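You operate a simulated robot arm through the tools that you are given. There is no shell and no other tool.

You run a simulated robot arm. Do the job below in one go: nothing can be reset, and whatever is moved stays where it is left.

Task
Put things in order on the top of the bench under the wall heater. At the end: the red driver stands where the small cream cup stood; the fluted orange wheel stands where the yellow foam pad stood; the small cream cup stands where the fluted orange wheel stood; the yellow foam pad stands on top of the long grey box; whatever was shut is shut again. Leave all else as you found it, and nothing knocked over.

The check looks at the end state, three seconds after you hand in, the way a careful person would. Anything else that was tipped, shoved, dropped, spilled or broken makes it a failure.

Robot
A 7-joint arm with a two-finger gripper, fixed in place. Base frame: the origin is on the floor under the middle of its stand, x ahead of it, y to its left, z up; the work surface is at about z = 900. Lengths are in mm, angles in degrees, forces in N, time in s.
With the tool pointing down near the work surface it reaches from about 340 to 720 mm from the base axis. Its first joint turns from -66.0 to 66.0 degrees. Payload 2.45 kg.
The tool frame sits at the grasp point between the pads (the TCP): z along the fingers, y along the line on which they close. The tips reach 26 mm beyond it. The gripper opens to 96 mm; its body begins 69 mm behind the TCP.
Orientation is that of the tool frame in the base frame, as [roll, pitch, yaw] about the fixed x, y, z axes, in that order (R = Rz(yaw) Ry(pitch) Rx(roll)). With the fingers straight down and closing along the base's y, the tool's x points along the base's -x, its y along +y and its z along -z.

Tools
- The arm moves only by the tool jog_arm. Its argument "motion" is a list that holds one entry, the list of rows, each a list of 7 numbers: the shift along the base's x, y, z in units of 250 mm (1.0 is 250 mm), then the turn, a rotation vector about the base's x, y, z in units of 120 degrees (1.0 is 120 degrees), then the finger opening in mm, from 0 to 96. In form: [[[x, y, z, rx, ry, rz, grip], ...]]. A call has 1 to 20 rows; each row is the pose to reach, as a shift and turn from the pose commanded when the call began. A call with a number of a shift or a turn outside -1 to 1 is refused whole. Each row takes 0.2 s and may step no farther than 50 mm and 8.6 degrees from the row before; otherwise, or with a gripper value out of range, the whole call is refused. A pose out of reach is approached as far as the arm can. The call stops where the force on the tool passes 40 N (or 10 N more than at its start, if that is more) or the arm is blocked; 0.2 s more then pass. Each finger travels about 50 mm/s and halts on what it meets, pressing with about 21 N; the grip force reading is that of the motor and also rises with nothing between the fingers. The clock runs only during rows and for 0.2 s after the last one: add rows that repeat a pose to give the fingers time. The reply holds the time, the measured pose of the TCP, the force on the tool along the base axes, the opening and the grip force, in the units named above and with some noise, with the torque about the TCP (base axes, N m) and any sound that the robot's microphone picked up.
- Cameras (640 x 400 px; columns grow to the right, rows downward): "scene" is fixed at [181.1, -416.5, 1417.6]; the picture's right is [0.65, -0.76, 0.00], its down [-0.45, -0.39, -0.81] and it looks along [0.61, 0.53, -0.59] (base axes); focal length 344 px, centre (320, 200). "wrist" rides on the gripper at [82, 3, -98] in the tool frame; the picture's right is [-0.04, 1.00, 0.00], its down [-0.73, -0.03, -0.68] and it looks along [-0.68, -0.03, 0.73] (tool axes); focal length 256 px, centre (320, 200). There is no depth. A picture from a camera that has moved, and an enlarged one, comes with that camera's place and axes in the base frame and with its lens. The place of the scene camera against the robot may be out by one fixed shift of up to 25 mm in any direction.
- camera(camera): a new picture of that camera. It takes no simulated time.
- enlarge(camera, box): a new picture of the part [left, top, right, bottom] of that camera's present view, enlarged. It takes no simulated time.
- sign_off(): hands the job in; it is judged then, once.

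Nothing tells you positions but the pictures and the camera data. Unless the task says otherwise, let go and move clear before handing in.

The tools are called after "Call:" as a command line: name --argument value ..., lists and objects as JSON in quotes. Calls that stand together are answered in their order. jog_arm: Moves the arm, as the interface text tells. Its arguments: {"type":"object","properties":{"motion":{"type":"array"}},"required":["motion"]} The other tools are called the same way: camera (camera) takes a picture; enlarge (camera, box) takes an enlarged picture of a part of a camera's view; sign_off () hands the job in.

At the start:

```text
t: 0.0
ee_pos: [380.8, 51.5, 1154.9]
ee_rot: [-179.9, 0.0, 179.9]
force: [0.5, -0.5, 0.6]
wrist_torque: [-0.01, -0.02, 0.01]
width: 96.0
finger_force: 0.1
```

scene: 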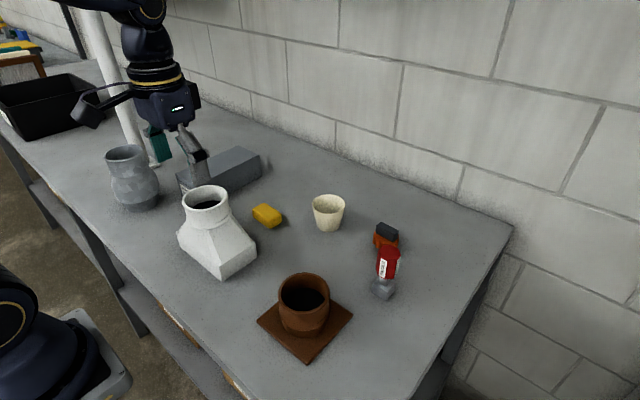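
wrist: 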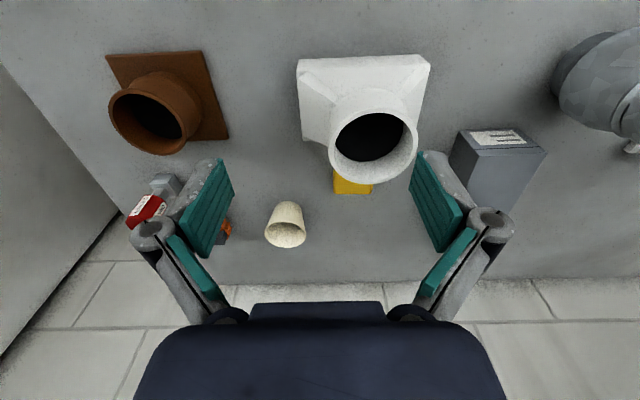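

I see a bench with a white vase, a brown pot on a plate, a yellow pad, a cream cup, a red object, an orange thing behind it, a grey box and a grey vase. I'll look closer before moving.

Call:
enlarge --camera "scene" --box '[340, 200, 440, 320]'

Call:
enlarge --camera "scene" --box '[80, 120, 360, 300]'

Call:
enlarge --camera "wrist" --box '[100, 150, 260, 270]'

Call:
enlarge --camera "scene" --box '[0, 0, 320, 200]'

```text
3.33 times, centred on (390, 260) of scene
camera zoom: at [181.1, -416.5, 1417.6], right [0.65, -0.76, 0.0], down [-0.45, -0.39, -0.81], along [0.61, 0.53, -0.59], focal length 1145 px, centre (87, 0)
```

zoom: 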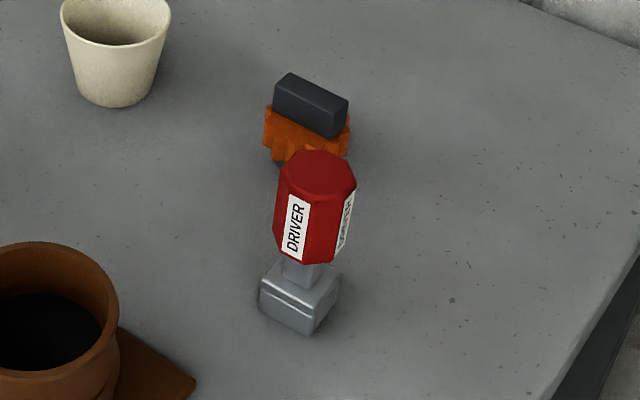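

```text
2.22 times, centred on (220, 210) of scene
camera zoom: at [181.1, -416.5, 1417.6], right [0.65, -0.76, 0.0], down [-0.45, -0.39, -0.81], along [0.61, 0.53, -0.59], focal length 764 px, centre (542, 178)
```

zoom: 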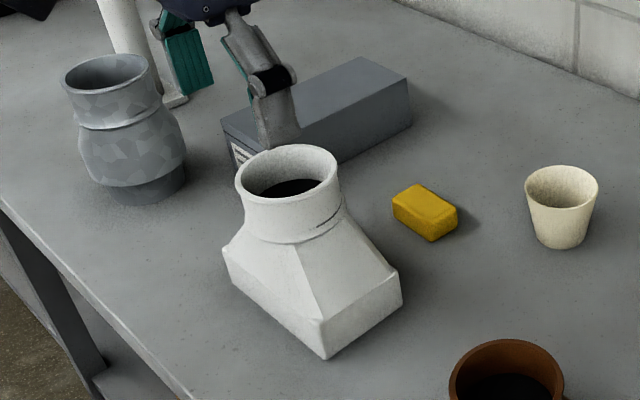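

```text
3.33 times, centred on (180, 210) of wrist
camera zoom: at [299.2, 55.7, 1253.4], right [0.04, 1.0, 0.0], down [0.73, -0.03, 0.68], along [0.68, -0.03, -0.73], focal length 853 px, centre (787, 167)
```

zoom: 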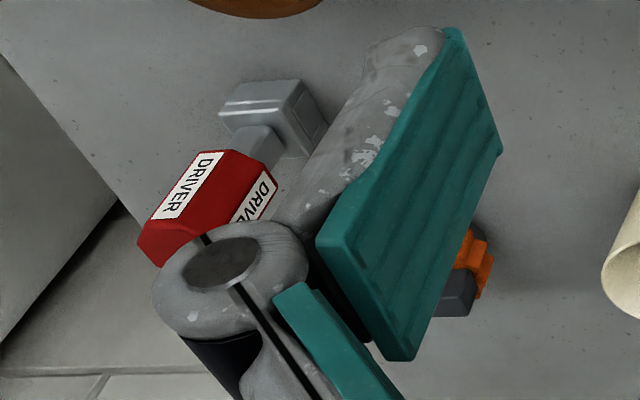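

```text
2.00 times, centred on (160, 100) of scene
camera zoom: at [181.1, -416.5, 1417.6], right [0.65, -0.76, 0.0], down [-0.45, -0.39, -0.81], along [0.61, 0.53, -0.59], focal length 687 px, centre (640, 400)
```

zoom: 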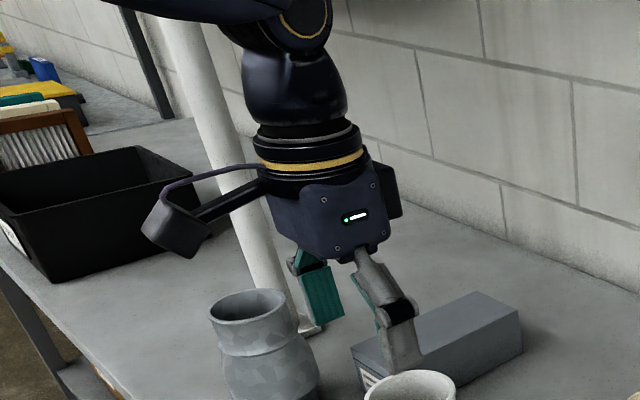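

The objects are all standing: yellow pad near (570, 95), cup near (640, -25), driver near (560, -230), and the orange wheel behind the driver near (660, -170). I'll move the empty gripper to the right at height for a better wrist view.

Call:
jog_arm --motion '[[[0, -0.15, 0, 0, 0, 0, 96], [0, -0.3, 0, 0, 0, 0, 96], [0, -0.45, 0, 0, 0, 0, 96], [0, -0.6, 0, 0, 0, 0, 96], [0, -0.6, 0, 0, 0, 0, 96]]]'

Call:
camera --camera "wrist"

Call:
camera --camera "scene"

```text
t: 1.2
ee_pos: [381.2, -97.9, 1153.8]
ee_rot: [180.0, 0.0, 179.9]
force: [0.6, 0.5, 0.3]
wrist_torque: [0.02, -0.01, 0.01]
width: 95.9
finger_force: 0.0
```

```text
taken
camera wrist: at [300.5, -94.5, 1253.7], right [0.04, 1.0, 0.0], down [0.73, -0.03, 0.68], along [0.68, -0.03, -0.73], focal length 256 px, centre (320, 200)
```

wrist: 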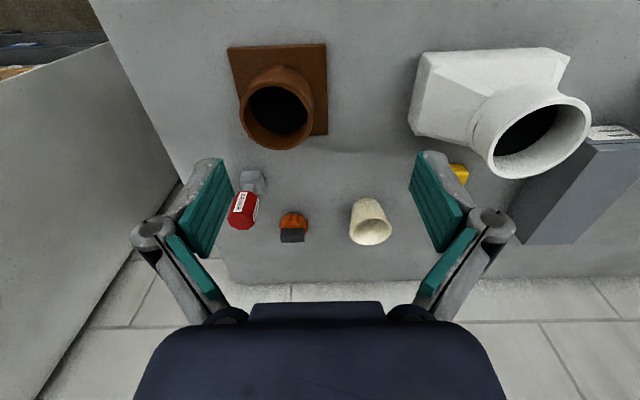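

```text
taken
```

scene: 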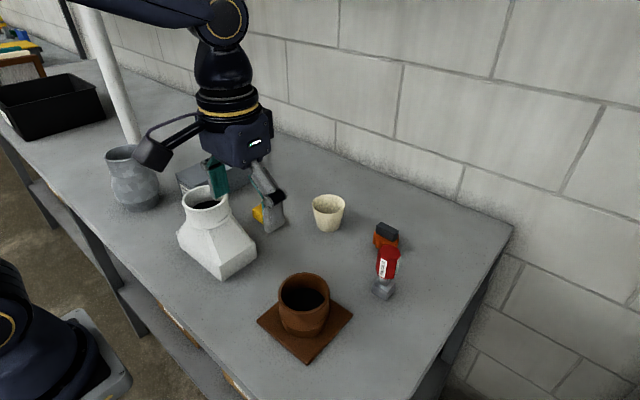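

Call:
enlarge --camera "wrist" --box '[200, 150, 420, 270]'

Call:
enlarge --camera "wrist" --box '[215, 155, 325, 255]'

Call:
enlarge --camera "wrist" --box '[400, 30, 640, 260]'

```text
2.91 times, centred on (310, 210) of wrist
camera zoom: at [300.5, -94.5, 1253.7], right [0.04, 1.0, 0.0], down [0.73, -0.03, 0.68], along [0.68, -0.03, -0.73], focal length 745 px, centre (349, 171)
```

zoom: 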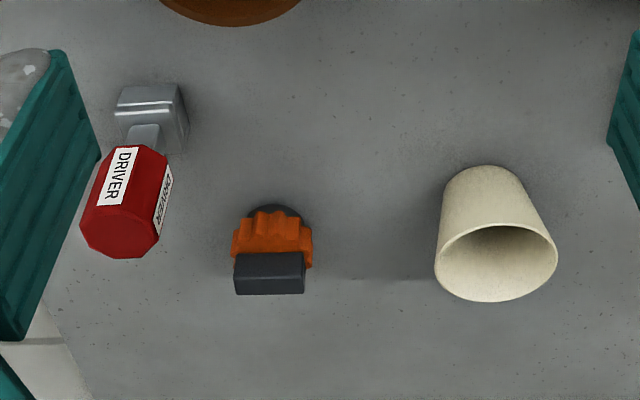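

```text
4.00 times, centred on (270, 205) of wrist
camera zoom: at [300.5, -94.5, 1253.7], right [0.04, 1.0, 0.0], down [0.73, -0.03, 0.68], along [0.68, -0.03, -0.73], focal length 1024 px, centre (520, 180)
```

zoom: 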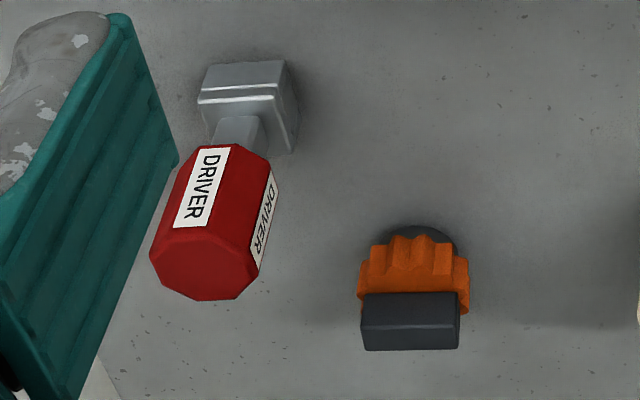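

```text
1.74 times, centred on (520, 145) of wrist
camera zoom: at [300.5, -94.5, 1253.7], right [0.04, 1.0, 0.0], down [0.73, -0.03, 0.68], along [0.68, -0.03, -0.73], focal length 445 px, centre (-28, 296)
```

zoom: 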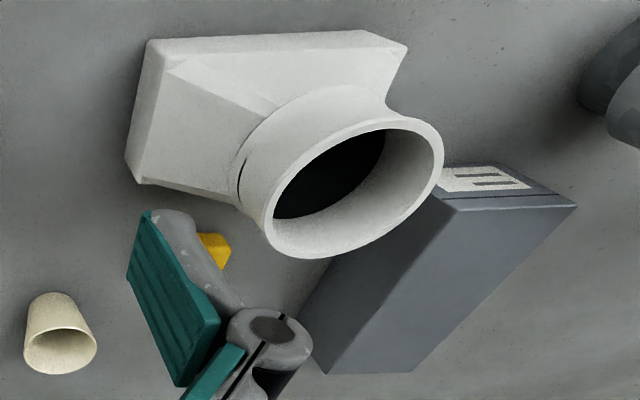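

The wheel is an orange fluted ring on a dark disc with a dark bar on top; the cup is empty and flares upward; the driver stands on a metal block. Next I'll look at the grey box and the pad from the left side, staying high.

Call:
jog_arm --motion '[[[0, 0.2, 0.04, 0, 0, 0, 96], [0, 0.4, 0.08, 0, 0, 0, 96], [0, 0.6, 0.12, 0, 0, 0, 96], [0, 0.8, 0.16, 0, 0, 0, 96], [0, 0.96, 0.2, 0, 0, 0, 96], [0, 0.96, 0.2, 0, 0, 0, 96]]]'

Call:
camera --camera "wrist"

Call:
camera --camera "scene"

```text
refused: row 1 steps farther than a row can; nothing moved
```

```text
taken
camera wrist: at [300.5, -94.5, 1253.7], right [0.04, 1.0, 0.0], down [0.73, -0.03, 0.68], along [0.68, -0.03, -0.73], focal length 256 px, centre (320, 200)
```

wrist: 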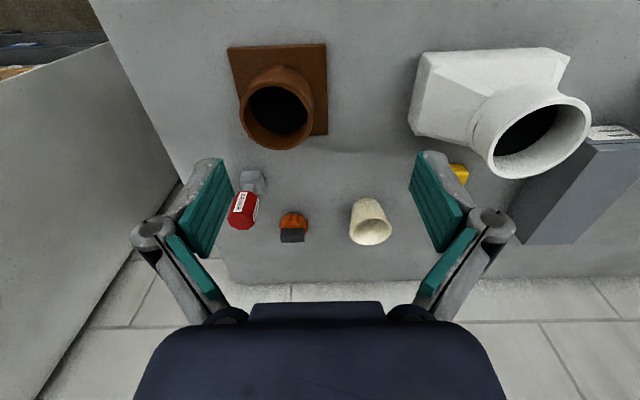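

```text
taken
```

scene: 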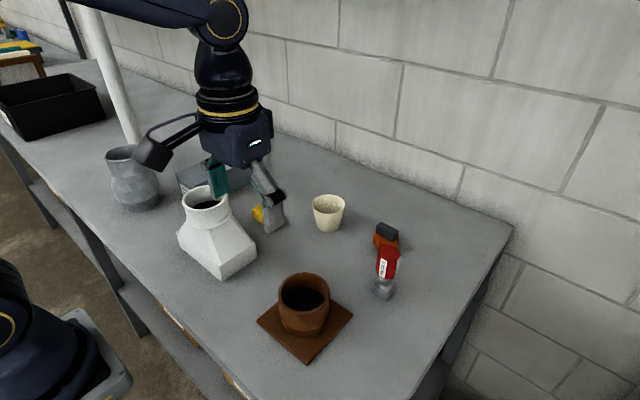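

The combined step was slightly over 50 mm, so nothing moved. I'll repeat the move with smaller steps towards the left side.

Call:
jog_arm --motion '[[[0, 0.16, 0.04, 0, 0, 0, 96], [0, 0.32, 0.08, 0, 0, 0, 96], [0, 0.48, 0.12, 0, 0, 0, 96], [0, 0.64, 0.16, 0, 0, 0, 96], [0, 0.8, 0.2, 0, 0, 0, 96], [0, 0.96, 0.2, 0, 0, 0, 96], [0, 1.0, 0.2, 0, 0, 0, 96], [0, 1.0, 0.2, 0, 0, 0, 96]]]'

Call:
camera --camera "wrist"

Call:
camera --camera "scene"

```text
t: 3.0
ee_pos: [380.7, 151.9, 1205.7]
ee_rot: [180.0, -0.1, 179.9]
force: [0.0, -0.4, -0.8]
wrist_torque: [-0.04, -0.02, -0.01]
width: 96.2
finger_force: 0.1
```

```text
taken
camera wrist: at [299.1, 155.2, 1303.4], right [0.04, 1.0, 0.0], down [0.73, -0.03, 0.68], along [0.68, -0.03, -0.73], focal length 256 px, centre (320, 200)
```

wrist: 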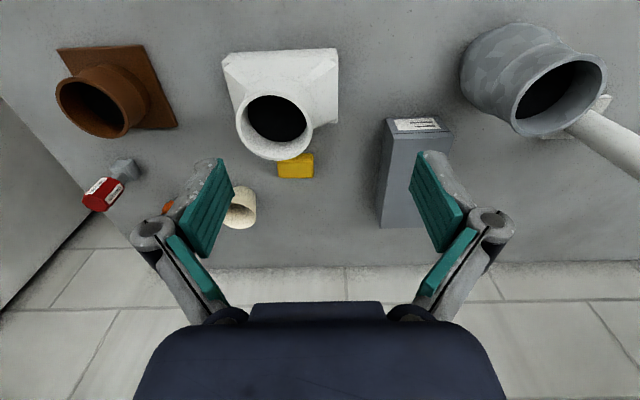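

```text
taken
```

scene: 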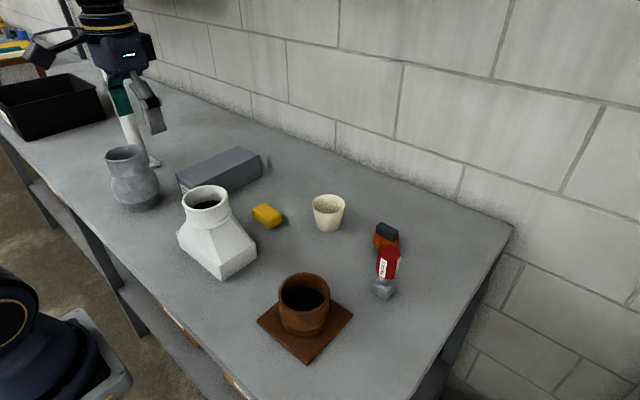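

The pole and the grey vase are on the far left; the grey box and the pad are now both visible. I'll zoom in on them for measurements.

Call:
enlarge --camera "wrist" --box '[360, 90, 480, 240]'

Call:
enlarge --camera "wrist" --box '[210, 30, 350, 190]'

Call:
enlarge --camera "scene" --box '[160, 130, 360, 290]'

Call:
enlarge --camera "scene" --box '[0, 0, 240, 220]'

```text
2.67 times, centred on (420, 165) of wrist
camera zoom: at [299.1, 155.2, 1303.4], right [0.04, 1.0, 0.0], down [0.73, -0.03, 0.68], along [0.68, -0.03, -0.73], focal length 683 px, centre (53, 293)
```

zoom: 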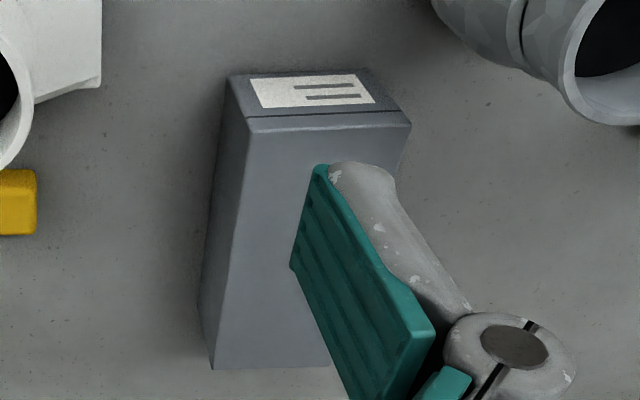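

```text
2.50 times, centred on (280, 110) of wrist
camera zoom: at [299.1, 155.2, 1303.4], right [0.04, 1.0, 0.0], down [0.73, -0.03, 0.68], along [0.68, -0.03, -0.73], focal length 640 px, centre (420, 425)
```

zoom: 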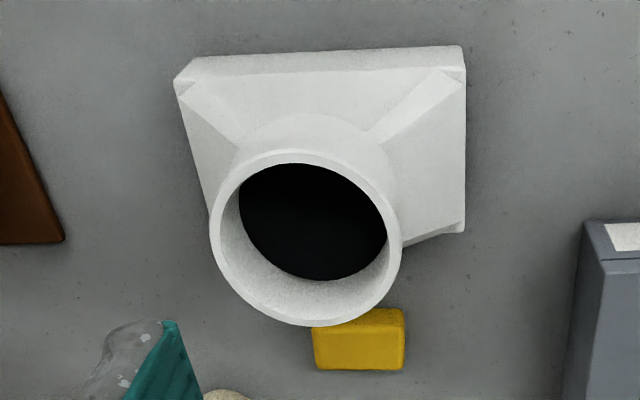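

```text
2.50 times, centred on (260, 210) of scene
camera zoom: at [181.1, -416.5, 1417.6], right [0.65, -0.76, 0.0], down [-0.45, -0.39, -0.81], along [0.61, 0.53, -0.59], focal length 859 px, centre (470, 175)
```

zoom: 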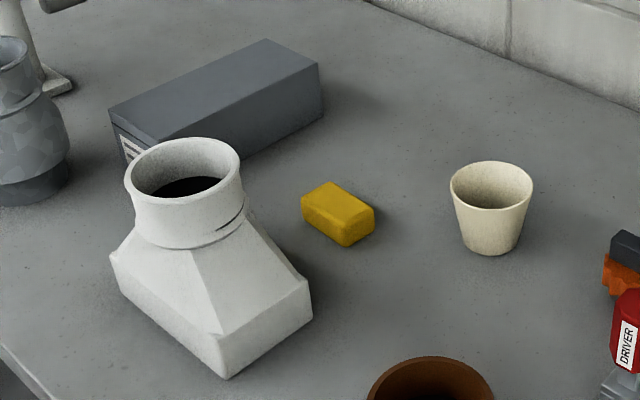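

```text
1.82 times, centred on (120, 110) of scene
camera zoom: at [181.1, -416.5, 1417.6], right [0.65, -0.76, 0.0], down [-0.45, -0.39, -0.81], along [0.61, 0.53, -0.59], focal length 625 px, centre (684, 364)
```

zoom: 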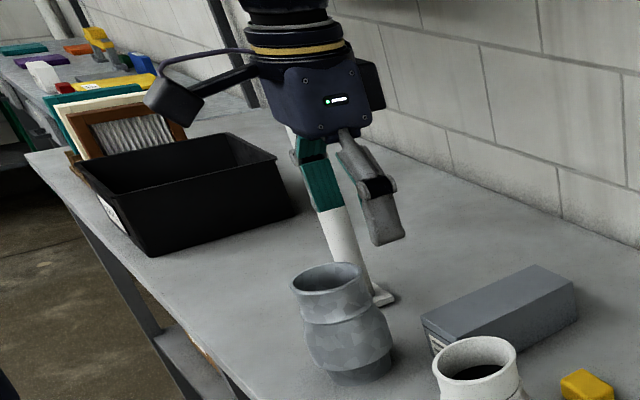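

Box: x about 494–695, y about 254–343, top near z 968. Pad: centre about (576, 97), roughly 36 x 68 x 27. I'll turn the tool 90° (so the camera stays clear of the white vase) while moving high above the pad.

Call:
jog_arm --motion '[[[0.071, -0.02, -0.027, 0, 0, 0.0682, 96], [0.142, -0.04, -0.054, 0, 0, 0.1364, 96], [0.213, -0.06, -0.081, 0, 0, 0.2045, 96], [0.284, -0.08, -0.108, 0, 0, 0.2727, 96], [0.355, -0.1, -0.135, 0, 0, 0.3409, 96], [0.426, -0.12, -0.162, 0, 0, 0.4091, 96], [0.497, -0.14, -0.189, 0, 0, 0.4773, 96], [0.568, -0.16, -0.216, 0, 0, 0.5455, 96], [0.639, -0.18, -0.243, 0, 0, 0.6136, 96], [0.71, -0.2, -0.27, 0, 0, 0.6818, 96], [0.781, -0.22, -0.297, 0, 0, 0.75, 96], [0.781, -0.22, -0.297, 0, 0, 0.75, 96]]]'

Call:
camera --camera "wrist"

Call:
camera --camera "scene"

```text
t: 5.6
ee_pos: [575.5, 96.4, 1129.7]
ee_rot: [179.9, 0.0, -89.9]
force: [-0.2, -0.2, -0.4]
wrist_torque: [0.01, 0.01, 0.03]
width: 96.0
finger_force: 0.0
```

```text
taken
camera wrist: at [572.5, 15.2, 1229.0], right [-1.0, 0.04, 0.0], down [0.03, 0.73, 0.68], along [0.03, 0.68, -0.73], focal length 256 px, centre (320, 200)
```

wrist: 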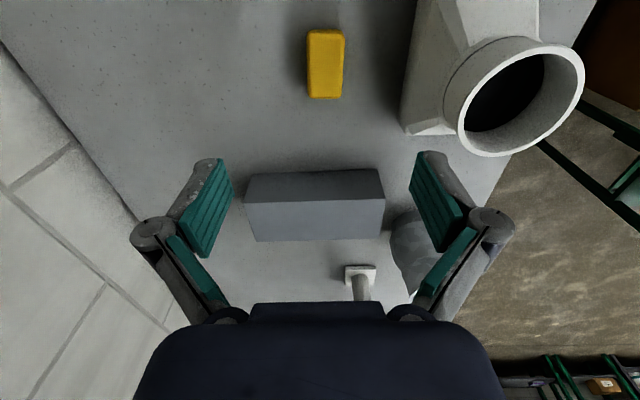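

```text
taken
```

scene: 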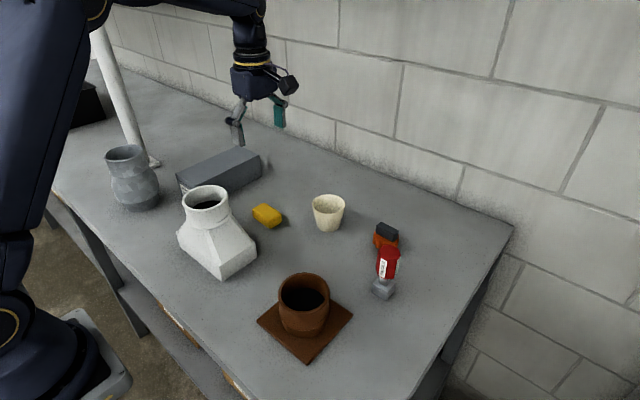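

The turn worked and the pad is in clear view. I'll zoom in for the pad's exact place and its alignment.

Call:
enlarge --camera "wrist" --box '[280, 10, 380, 110]'

Call:
enlarge --camera "wrist" --box '[230, 150, 400, 260]'

```text
4.00 times, centred on (330, 60) of wrist
camera zoom: at [572.5, 15.2, 1229.0], right [-1.0, 0.04, 0.0], down [0.03, 0.73, 0.68], along [0.03, 0.68, -0.73], focal length 1024 px, centre (280, 760)
```

zoom: 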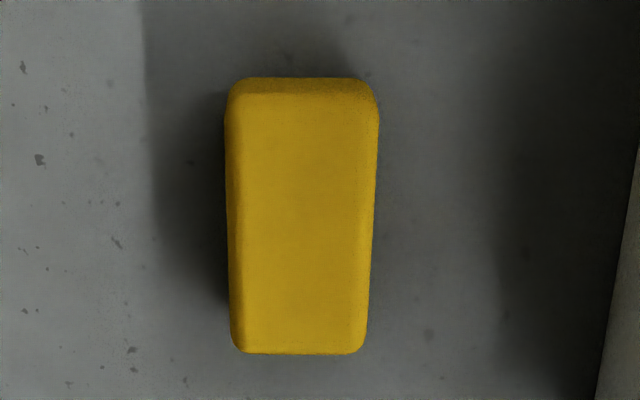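

```text
3.64 times, centred on (315, 205) of wrist
camera zoom: at [572.5, 15.2, 1229.0], right [-1.0, 0.04, 0.0], down [0.03, 0.73, 0.68], along [0.03, 0.68, -0.73], focal length 931 px, centre (338, 182)
```

zoom: 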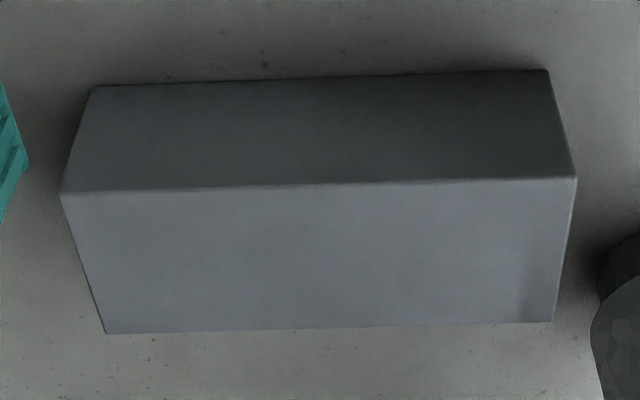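

Pad centre is about (571, 101), top near z 926, long side along y. I'll lower the open fingers on either side of it, stopping partway to check.

Call:
jog_arm --motion '[[[-0.02, 0.018, -0.1, 0, 0, 0, 80], [-0.02, 0.018, -0.25, 0, 0, 0, 80], [-0.02, 0.018, -0.4, 0, 0, 0, 80], [-0.02, 0.018, -0.55, 0, 0, 0, 80], [-0.02, 0.018, -0.65, 0, 0, 0, 80], [-0.02, 0.018, -0.65, 0, 0, 0, 80]]]'

Call:
camera --camera "wrist"

Call:
camera --camera "scene"

```text
t: 7.0
ee_pos: [570.6, 101.4, 967.8]
ee_rot: [180.0, 0.1, -90.0]
force: [-0.5, 0.4, -0.5]
wrist_torque: [0.01, -0.01, 0.03]
width: 79.9
finger_force: 0.0
```

```text
taken
camera wrist: at [567.7, 20.9, 1066.6], right [-1.0, 0.04, 0.0], down [0.03, 0.73, 0.68], along [0.03, 0.68, -0.73], focal length 256 px, centre (320, 200)
```

wrist: 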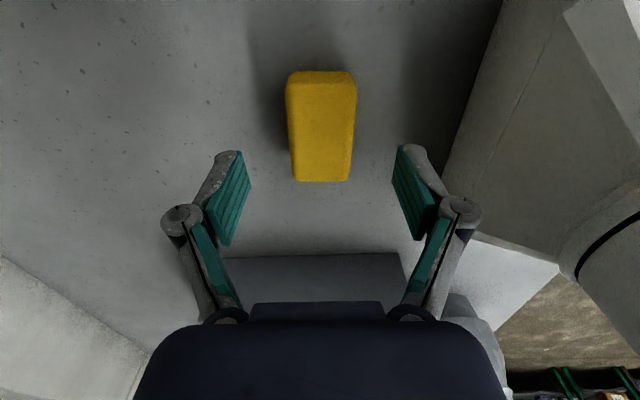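

```text
taken
```

scene: 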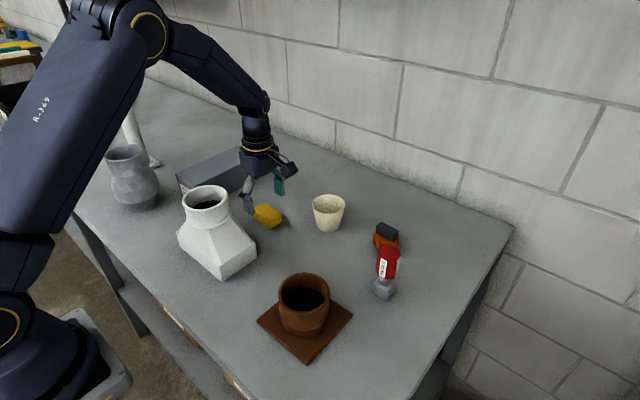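

The fingers straddle the pad evenly. I'll go down the last 37 mm, close, then lift gently.

Call:
jog_arm --motion '[[[0, 0, -0.08, 0, 0, 0, 80], [0, 0, -0.148, 0, 0, 0, 80], [0, 0, -0.148, 0, 0, 0, 60], [0, 0, -0.148, 0, 0, 0, 40], [0, 0, -0.148, 0, 0, 0, 20], [0, 0, -0.148, 0, 0, 0, 20], [0, 0, -0.148, 0, 0, 0, 20]]]'

Call:
camera --camera "wrist"

```text
t: 8.6
ee_pos: [571.5, 102.3, 931.3]
ee_rot: [179.9, 0.0, -90.0]
force: [0.2, 1.1, -0.2]
wrist_torque: [-0.01, -0.01, -0.01]
width: 39.6
finger_force: 21.6
```

```text
taken
camera wrist: at [567.6, 20.8, 1029.8], right [-1.0, 0.04, 0.0], down [0.03, 0.73, 0.68], along [0.03, 0.68, -0.73], focal length 256 px, centre (320, 200)
```

wrist: 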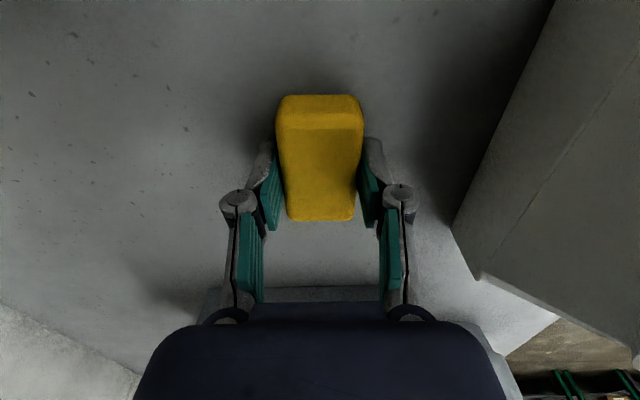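

The pad is held (39.6 mm, 21 N). I'll lift it and carry it over the box centre at about (590, 302), stopping just above the top to look.

Call:
jog_arm --motion '[[[0, 0, 0.06, 0, 0, 0, 20], [0, 0, 0.2, 0, 0, 0, 20], [0, 0, 0.36, 0, 0, 0, 20], [0, 0, 0.52, 0, 0, 0, 20], [0.016, 0.14, 0.52, 0, 0, 0, 20], [0.032, 0.3, 0.52, 0, 0, 0, 20], [0.048, 0.46, 0.52, 0, 0, 0, 20], [0.064, 0.62, 0.52, 0, 0, 0, 20], [0.076, 0.76, 0.52, 0, 0, 0, 20], [0.076, 0.804, 0.52, 0, 0, 0, 20], [0.076, 0.804, 0.42, 0, 0, 0, 20], [0.076, 0.804, 0.33, 0, 0, 0, 20], [0.076, 0.804, 0.33, 0, 0, 0, 20]]]'

Call:
camera --camera "wrist"

Call:
camera --camera "scene"

```text
t: 11.4
ee_pos: [590.9, 304.0, 1013.4]
ee_rot: [-180.0, 0.0, -90.2]
force: [0.3, -0.2, 0.0]
wrist_torque: [-0.01, -0.01, -0.02]
width: 38.9
finger_force: 20.8
```

```text
taken
camera wrist: at [587.0, 221.8, 1112.1], right [-1.0, 0.04, 0.0], down [0.03, 0.73, 0.68], along [0.03, 0.68, -0.73], focal length 256 px, centre (320, 200)
```

wrist: 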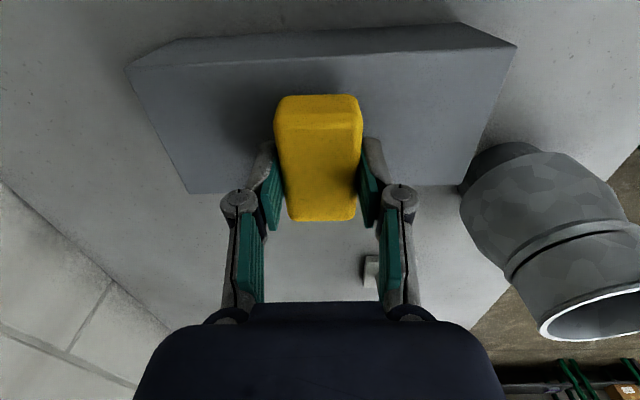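

```text
taken
```

scene: 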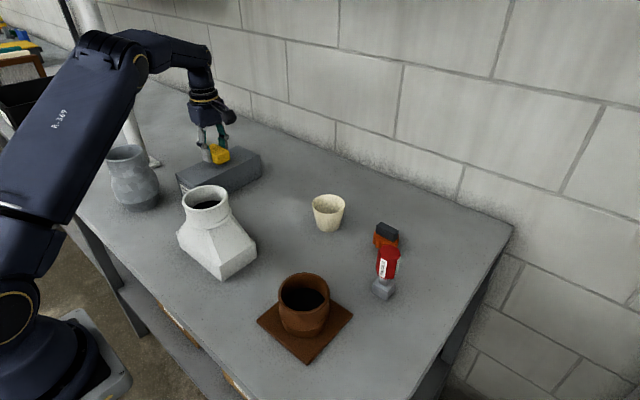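

The pad hangs over the middle of the box top, about 14 mm up. I'll lower it onto the surface in small steps and read the force before opening.

Call:
jog_arm --motion '[[[0, 0, -0.03, 0, 0, 0, 20], [0, 0, -0.045, 0, 0, 0, 20], [0, 0, -0.054, 0, 0, 0, 20], [0, 0, -0.054, 0, 0, 0, 20]]]'

Call:
enlarge --camera "scene" --box '[160, 110, 290, 210]'

```text
t: 12.4
ee_pos: [589.8, 303.4, 1000.7]
ee_rot: [-180.0, 0.0, -90.1]
force: [-1.7, -0.7, 8.9]
wrist_torque: [-0.13, 0.09, -0.01]
width: 38.8
finger_force: 21.6
```

```text
4.00 times, centred on (225, 160) of scene
camera zoom: at [180.8, -416.6, 1417.6], right [0.65, -0.76, 0.0], down [-0.45, -0.39, -0.81], along [0.61, 0.53, -0.59], focal length 1374 px, centre (700, 360)
```

zoom: 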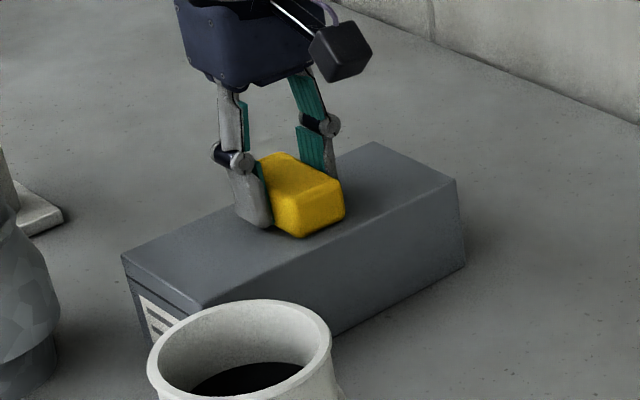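

The pad has touched down on the box (about 9 N). I'll open the fingers and lift straight up.

Call:
jog_arm --motion '[[[0, 0, 0, 0, 0, 0, 50], [0, 0, 0, 0, 0, 0, 70], [0, 0, 0, 0, 0, 0, 70], [0, 0, 0.04, 0, 0, 0, 70], [0, 0, 0.16, 0, 0, 0, 70], [0, 0, 0.32, 0, 0, 0, 70], [0, 0, 0.48, 0, 0, 0, 70], [0, 0, 0.6, 0, 0, 0, 70]]]'

Call:
camera --camera "wrist"

Call:
enlarge --camera "scene" --box '[160, 110, 290, 210]'

```text
t: 14.2
ee_pos: [589.8, 303.1, 1149.3]
ee_rot: [-179.9, 0.1, -90.1]
force: [1.3, 0.2, 1.1]
wrist_torque: [-0.03, 0.0, 0.0]
width: 70.2
finger_force: 0.0
```

```text
taken
camera wrist: at [586.9, 221.2, 1249.0], right [-1.0, 0.04, 0.0], down [0.03, 0.73, 0.68], along [0.03, 0.68, -0.73], focal length 256 px, centre (320, 200)
```

wrist: 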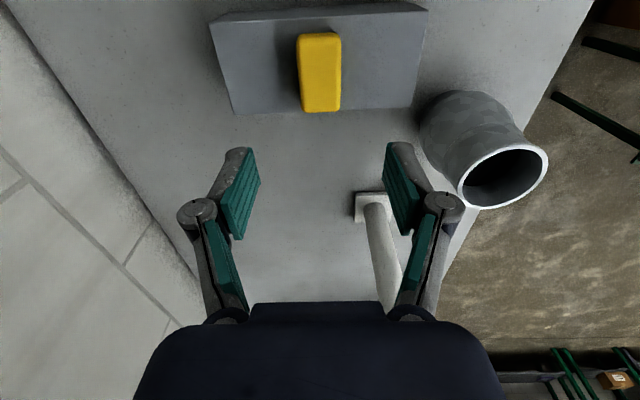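

```text
4.00 times, centred on (225, 160) of scene
camera zoom: at [181.0, -416.5, 1417.6], right [0.65, -0.76, 0.0], down [-0.45, -0.39, -0.81], along [0.61, 0.53, -0.59], focal length 1374 px, centre (700, 360)
```

zoom: 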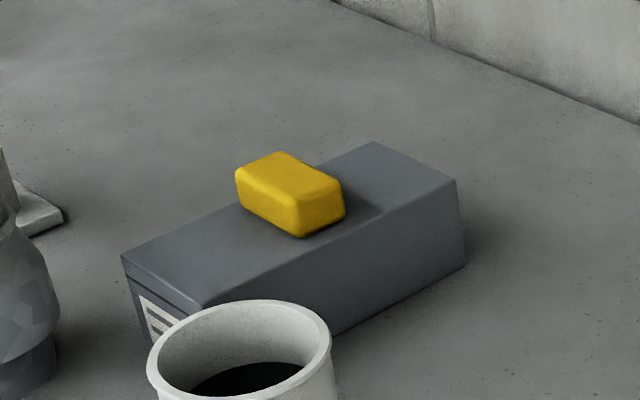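

The pad sits well on the box. Now I'll move across at height toward the orange wheel.

Call:
jog_arm --motion '[[[0.015, -0.16, 0, 0, 0, 0, 70], [0.03, -0.32, 0, 0, 0, 0, 70], [0.045, -0.48, 0, 0, 0, 0, 70], [0.06, -0.64, 0, 0, 0, 0, 70], [0.075, -0.8, 0, 0, 0, 0, 70], [0.09, -0.96, 0, 0, 0, 0, 70], [0.1, -1.0, 0, 0, 0, 0, 70]]]'

Call:
jog_arm --motion '[[[0.03, -0.16, 0, 0, 0, 0, 60], [0.06, -0.32, 0, 0, 0, 0, 60], [0.09, -0.48, 0, 0, 0, 0, 60], [0.12, -0.64, 0, 0, 0, 0, 60], [0.15, -0.76, 0, 0, 0, 0, 60], [0.18, -0.82, 0, 0, 0, 0, 60], [0.2, -0.848, 0, 0, 0, 0, 60], [0.2, -0.848, 0, 0, 0, 0, 60]]]'

Call:
camera --camera "wrist"

Call:
camera --camera "scene"

```text
t: 15.8
ee_pos: [612.5, 50.8, 1149.5]
ee_rot: [-180.0, 0.0, -90.0]
force: [-0.6, -0.2, -0.2]
wrist_torque: [0.01, 0.0, 0.02]
width: 70.0
finger_force: 0.0
```

```text
t: 17.6
ee_pos: [663.2, -159.4, 1149.5]
ee_rot: [-180.0, 0.0, -90.0]
force: [-0.8, 0.3, -0.5]
wrist_torque: [-0.01, -0.03, 0.01]
width: 60.5
finger_force: 0.1
```

```text
taken
camera wrist: at [660.3, -239.8, 1247.7], right [-1.0, 0.04, 0.0], down [0.03, 0.73, 0.68], along [0.03, 0.68, -0.73], focal length 256 px, centre (320, 200)
```

wrist: 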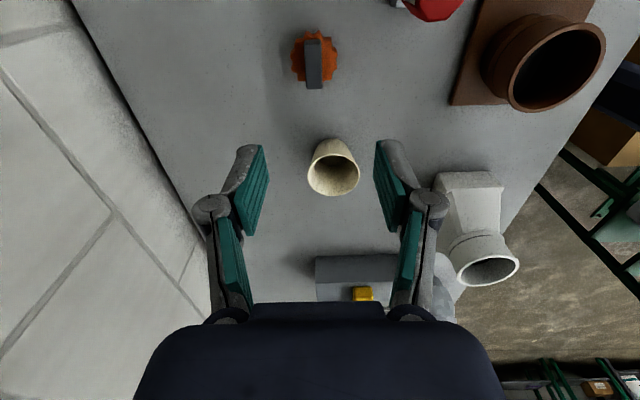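

```text
taken
```

scene: 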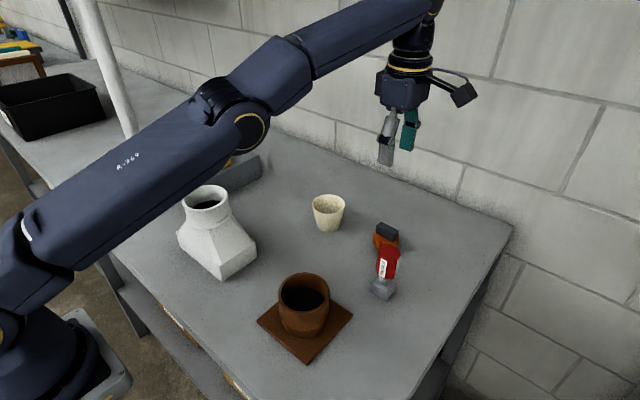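

Call:
enlarge --camera "wrist" --box '[270, 10, 360, 110]'

Call:
enlarge --camera "wrist" --box '[270, 120, 400, 220]'

```text
4.00 times, centred on (315, 60) of wrist
camera zoom: at [660.3, -239.8, 1247.7], right [-1.0, 0.04, 0.0], down [0.03, 0.73, 0.68], along [0.03, 0.68, -0.73], focal length 1024 px, centre (340, 760)
```

zoom: 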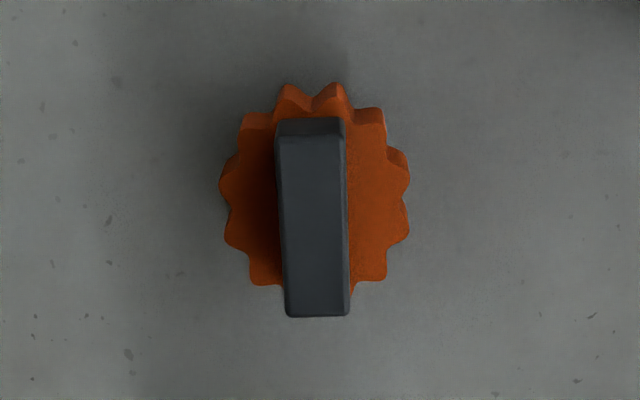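

```text
4.00 times, centred on (335, 170) of wrist
camera zoom: at [660.3, -239.8, 1247.7], right [-1.0, 0.04, 0.0], down [0.03, 0.73, 0.68], along [0.03, 0.68, -0.73], focal length 1024 px, centre (260, 320)
```

zoom: 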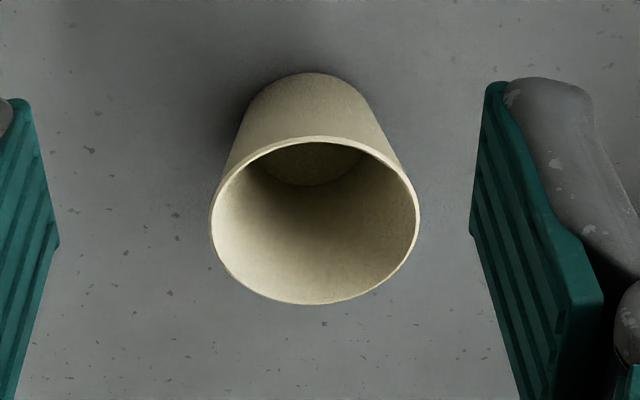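

The wheel's dark bar is aligned with y: centre about (671, -159.5), 17 mm thick, top near z 959, and the orange ring's top is near z 939. I'll descend part way over the bar with a 50 mm opening.

Call:
jog_arm --motion '[[[0.012, 0.001, -0.08, 0, 0, 0, 50], [0.024, 0.002, -0.24, 0, 0, 0, 50], [0.024, 0.002, -0.4, 0, 0, 0, 50], [0.024, 0.002, -0.54, 0, 0, 0, 50], [0.024, 0.002, -0.62, 0, 0, 0, 50], [0.024, 0.002, -0.62, 0, 0, 0, 50]]]'

Call:
camera --camera "wrist"

Call:
enlarge --camera "scene" --box '[340, 160, 440, 260]'

```text
t: 19.0
ee_pos: [670.0, -158.7, 993.3]
ee_rot: [-179.9, -0.1, -90.0]
force: [0.2, -0.1, 0.0]
wrist_torque: [0.0, -0.05, -0.01]
width: 49.8
finger_force: 0.1
```

```text
taken
camera wrist: at [667.6, -240.4, 1093.8], right [-1.0, 0.04, 0.0], down [0.03, 0.73, 0.68], along [0.03, 0.68, -0.73], focal length 256 px, centre (320, 200)
```

wrist: 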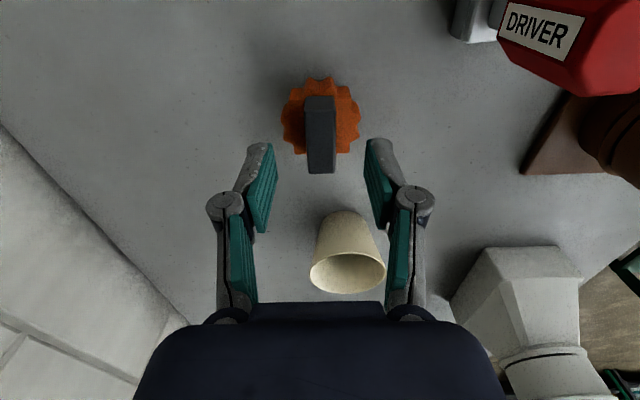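

```text
4.00 times, centred on (390, 210) of scene
camera zoom: at [181.1, -416.5, 1417.6], right [0.65, -0.76, 0.0], down [-0.45, -0.39, -0.81], along [0.61, 0.53, -0.59], focal length 1374 px, centre (40, 160)
```

zoom: 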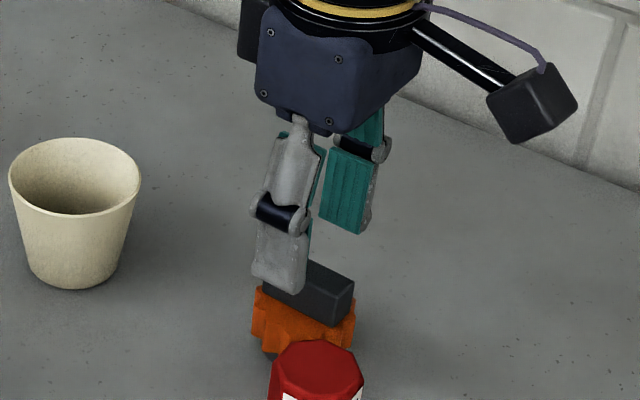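

Aligned over the bar. I'll lower the last 25 mm and close on the bar.

Call:
jog_arm --motion '[[[0, 0, -0.06, 0, 0, 0, 50], [0, 0, -0.1, 0, 0, 0, 50], [0, 0, -0.1, 0, 0, 0, 50], [0, 0, -0.1, 0, 0, 0, 30], [0, 0, -0.1, 0, 0, 0, 10], [0, 0, -0.1, 0, 0, 0, 5], [0, 0, -0.1, 0, 0, 0, 5]]]'

Call:
camera --camera "wrist"

Call:
enlarge --camera "scene" --box '[340, 160, 440, 260]'

```text
t: 20.6
ee_pos: [671.4, -158.3, 969.7]
ee_rot: [180.0, 0.0, -90.0]
force: [-0.3, -0.4, -0.3]
wrist_torque: [-0.01, 0.02, 0.02]
width: 17.5
finger_force: 21.2
```

```text
taken
camera wrist: at [667.5, -240.7, 1068.8], right [-1.0, 0.04, 0.0], down [0.03, 0.73, 0.68], along [0.03, 0.68, -0.73], focal length 256 px, centre (320, 200)
```

wrist: 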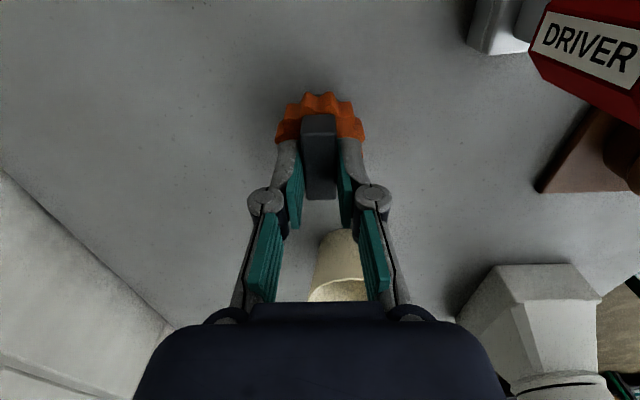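

```text
4.00 times, centred on (390, 210) of scene
camera zoom: at [181.1, -416.5, 1417.6], right [0.65, -0.76, 0.0], down [-0.45, -0.39, -0.81], along [0.61, 0.53, -0.59], focal length 1374 px, centre (40, 160)
```

zoom: 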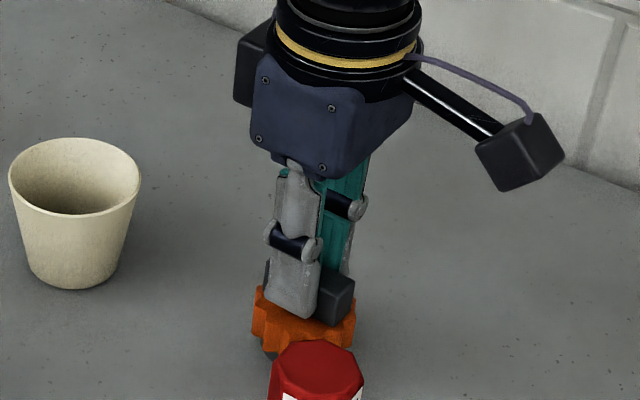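

Gripped at 17.5 mm. I'll lift it a bit and confirm it comes along freely.

Call:
jog_arm --motion '[[[0, 0, 0.03, 0, 0, 0, 5], [0, 0, 0.08, 0, 0, 0, 5], [0, 0, 0.2, 0, 0, 0, 5], [0, 0, 0.34, 0, 0, 0, 5], [0, 0, 0.46, 0, 0, 0, 5], [0, 0, 0.46, 0, 0, 0, 5]]]'

Call:
camera --camera "wrist"

Call:
enlarge --camera "scene" --box '[320, 120, 460, 280]'

```text
t: 22.0
ee_pos: [671.4, -158.1, 1087.3]
ee_rot: [179.9, -0.1, -90.1]
force: [0.0, 0.1, -1.7]
wrist_torque: [0.0, 0.01, 0.02]
width: 17.5
finger_force: 20.8
```

```text
taken
camera wrist: at [667.7, -240.0, 1184.6], right [-1.0, 0.04, 0.0], down [0.03, 0.73, 0.68], along [0.03, 0.68, -0.73], focal length 256 px, centre (320, 200)
```

wrist: 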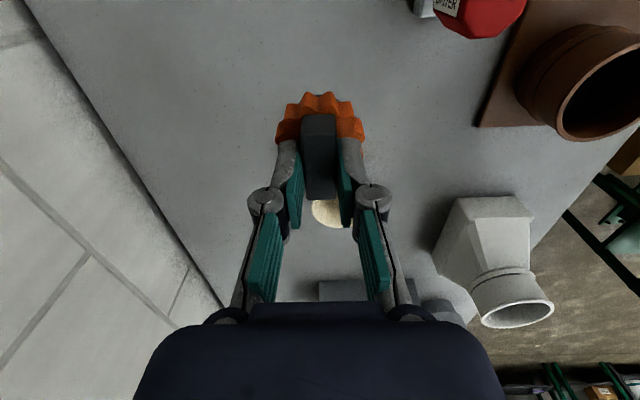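

```text
2.50 times, centred on (390, 200) of scene
camera zoom: at [181.1, -416.5, 1417.6], right [0.65, -0.76, 0.0], down [-0.45, -0.39, -0.81], along [0.61, 0.53, -0.59], focal length 859 px, centre (145, 200)
```

zoom: 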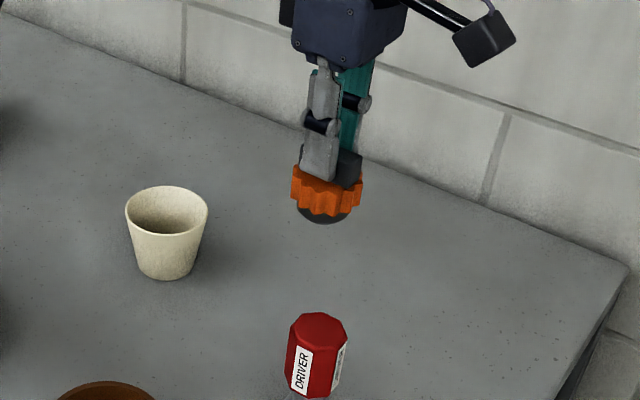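

The wheel lifted freely, level in the grip. I'll carry it to the pad's old place at (570.5, 101).

Call:
jog_arm --motion '[[[-0.04, 0.1, 0, 0, 0, 0, 5], [-0.1, 0.26, 0, 0, 0, 0, 5], [-0.16, 0.42, 0, 0, 0, 0, 5], [-0.22, 0.58, 0, 0, 0, 0, 5], [-0.28, 0.74, 0, 0, 0, 0, 5], [-0.34, 0.9, 0, 0, 0, 0, 5], [-0.36, 0.96, 0, 0, 0, 0, 5]]]'

Call:
jog_arm --motion '[[[-0.03, 0.06, 0, 0, 0, 0, 5], [-0.042, 0.082, 0, 0, 0, 0, 5], [-0.042, 0.082, -0.1, 0, 0, 0, 5], [-0.042, 0.082, -0.24, 0, 0, 0, 5], [-0.042, 0.082, -0.36, 0, 0, 0, 5], [-0.042, 0.082, -0.4, 0, 0, 0, 5], [-0.042, 0.082, -0.4, 0, 0, 0, 5]]]'

Call:
camera --camera "wrist"

Call:
enlarge --camera "scene" --box '[180, 120, 340, 280]'

```text
t: 23.6
ee_pos: [580.7, 80.3, 1084.4]
ee_rot: [180.0, 0.0, -89.9]
force: [0.3, -0.1, -1.5]
wrist_torque: [-0.03, 0.03, -0.01]
width: 17.6
finger_force: 20.5
```

```text
t: 25.2
ee_pos: [569.0, 102.0, 985.0]
ee_rot: [180.0, -0.1, -90.0]
force: [-0.5, 0.5, -1.4]
wrist_torque: [0.03, 0.02, 0.0]
width: 17.6
finger_force: 21.5
```

```text
taken
camera wrist: at [566.8, 20.0, 1083.0], right [-1.0, 0.04, 0.0], down [0.03, 0.73, 0.68], along [0.03, 0.68, -0.73], focal length 256 px, centre (320, 200)
```

wrist: 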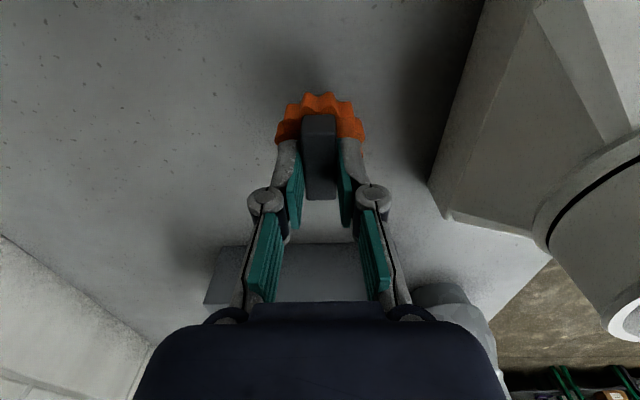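

```text
2.50 times, centred on (260, 200) of scene
camera zoom: at [181.1, -416.5, 1417.6], right [0.65, -0.76, 0.0], down [-0.45, -0.39, -0.81], along [0.61, 0.53, -0.59], focal length 859 px, centre (470, 200)
```

zoom: 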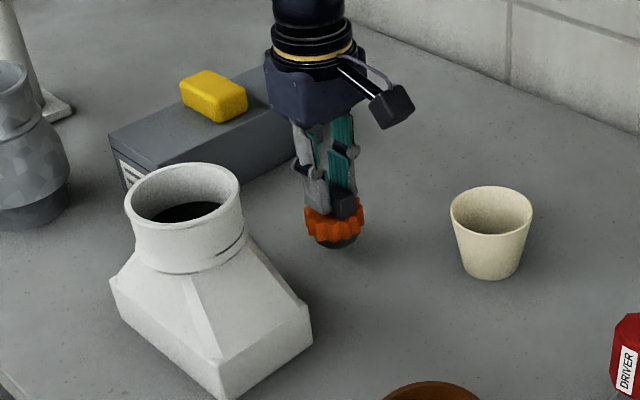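

The wheel is over the pad's old spot, about 15 mm up. I'll lower it slowly to the pick height and check for contact.

Call:
jog_arm --motion '[[[0, 0, -0.03, 0, 0, 0, 5], [0, 0, -0.05, 0, 0, 0, 5], [0, 0, -0.06, 0, 0, 0, 5], [0, 0, -0.06, 0, 0, 0, 5]]]'

Call:
enlarge --camera "scene" --box '[230, 150, 320, 240]'

```text
t: 26.2
ee_pos: [570.6, 101.5, 969.0]
ee_rot: [-180.0, 0.0, -90.0]
force: [0.1, -0.9, 2.2]
wrist_torque: [0.01, 0.0, 0.01]
width: 17.7
finger_force: 21.1
```

```text
4.44 times, centred on (275, 195) of scene
camera zoom: at [181.0, -416.5, 1417.7], right [0.65, -0.76, 0.0], down [-0.45, -0.39, -0.81], along [0.61, 0.53, -0.59], focal length 1527 px, centre (520, 222)
```

zoom: 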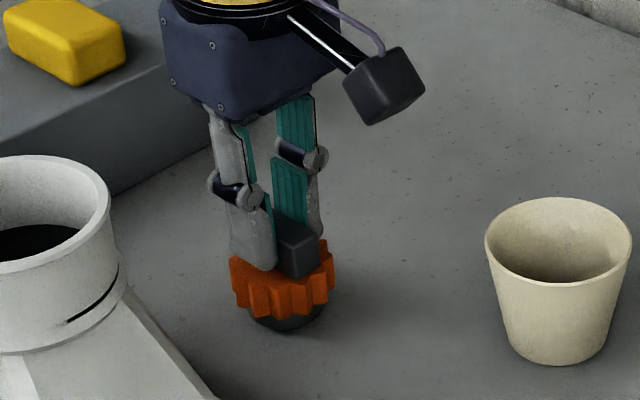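

It has touched down (force changed from -1.5 to +2.2 N). I'll open and rise straight up.

Call:
jog_arm --motion '[[[0, 0, -0.001, 0, 0, 0, 20], [0, 0, -0.001, 0, 0, 0, 40], [0, 0, -0.001, 0, 0, 0, 50], [0, 0, -0.001, 0, 0, 0, 50], [0, 0, 0.04, 0, 0, 0, 50], [0, 0, 0.16, 0, 0, 0, 50], [0, 0, 0.32, 0, 0, 0, 50], [0, 0, 0.48, 0, 0, 0, 50], [0, 0, 0.64, 0, 0, 0, 50], [0, 0, 0.64, 0, 0, 0, 50]]]'

Call:
camera --camera "wrist"

Call:
camera --camera "scene"

```text
t: 28.4
ee_pos: [568.5, 102.3, 1130.3]
ee_rot: [179.9, -0.1, -90.0]
force: [0.6, 0.6, -0.5]
wrist_torque: [0.0, -0.01, 0.01]
width: 50.2
finger_force: 0.0
```

```text
taken
camera wrist: at [566.3, 20.5, 1228.8], right [-1.0, 0.04, 0.0], down [0.03, 0.73, 0.68], along [0.03, 0.68, -0.73], focal length 256 px, centre (320, 200)
```

wrist: 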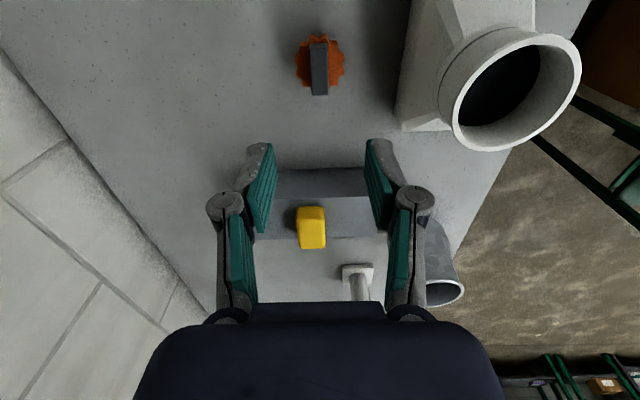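

```text
taken
```

scene: 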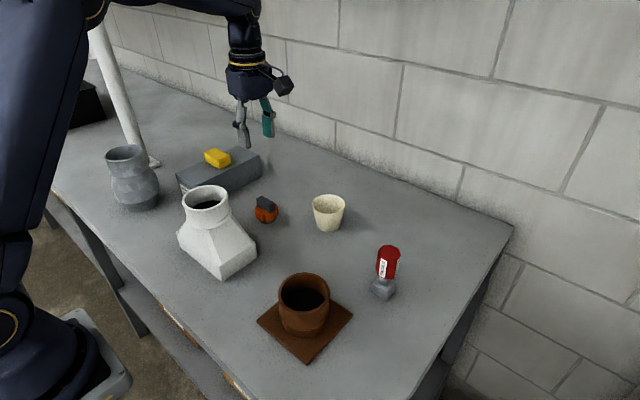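

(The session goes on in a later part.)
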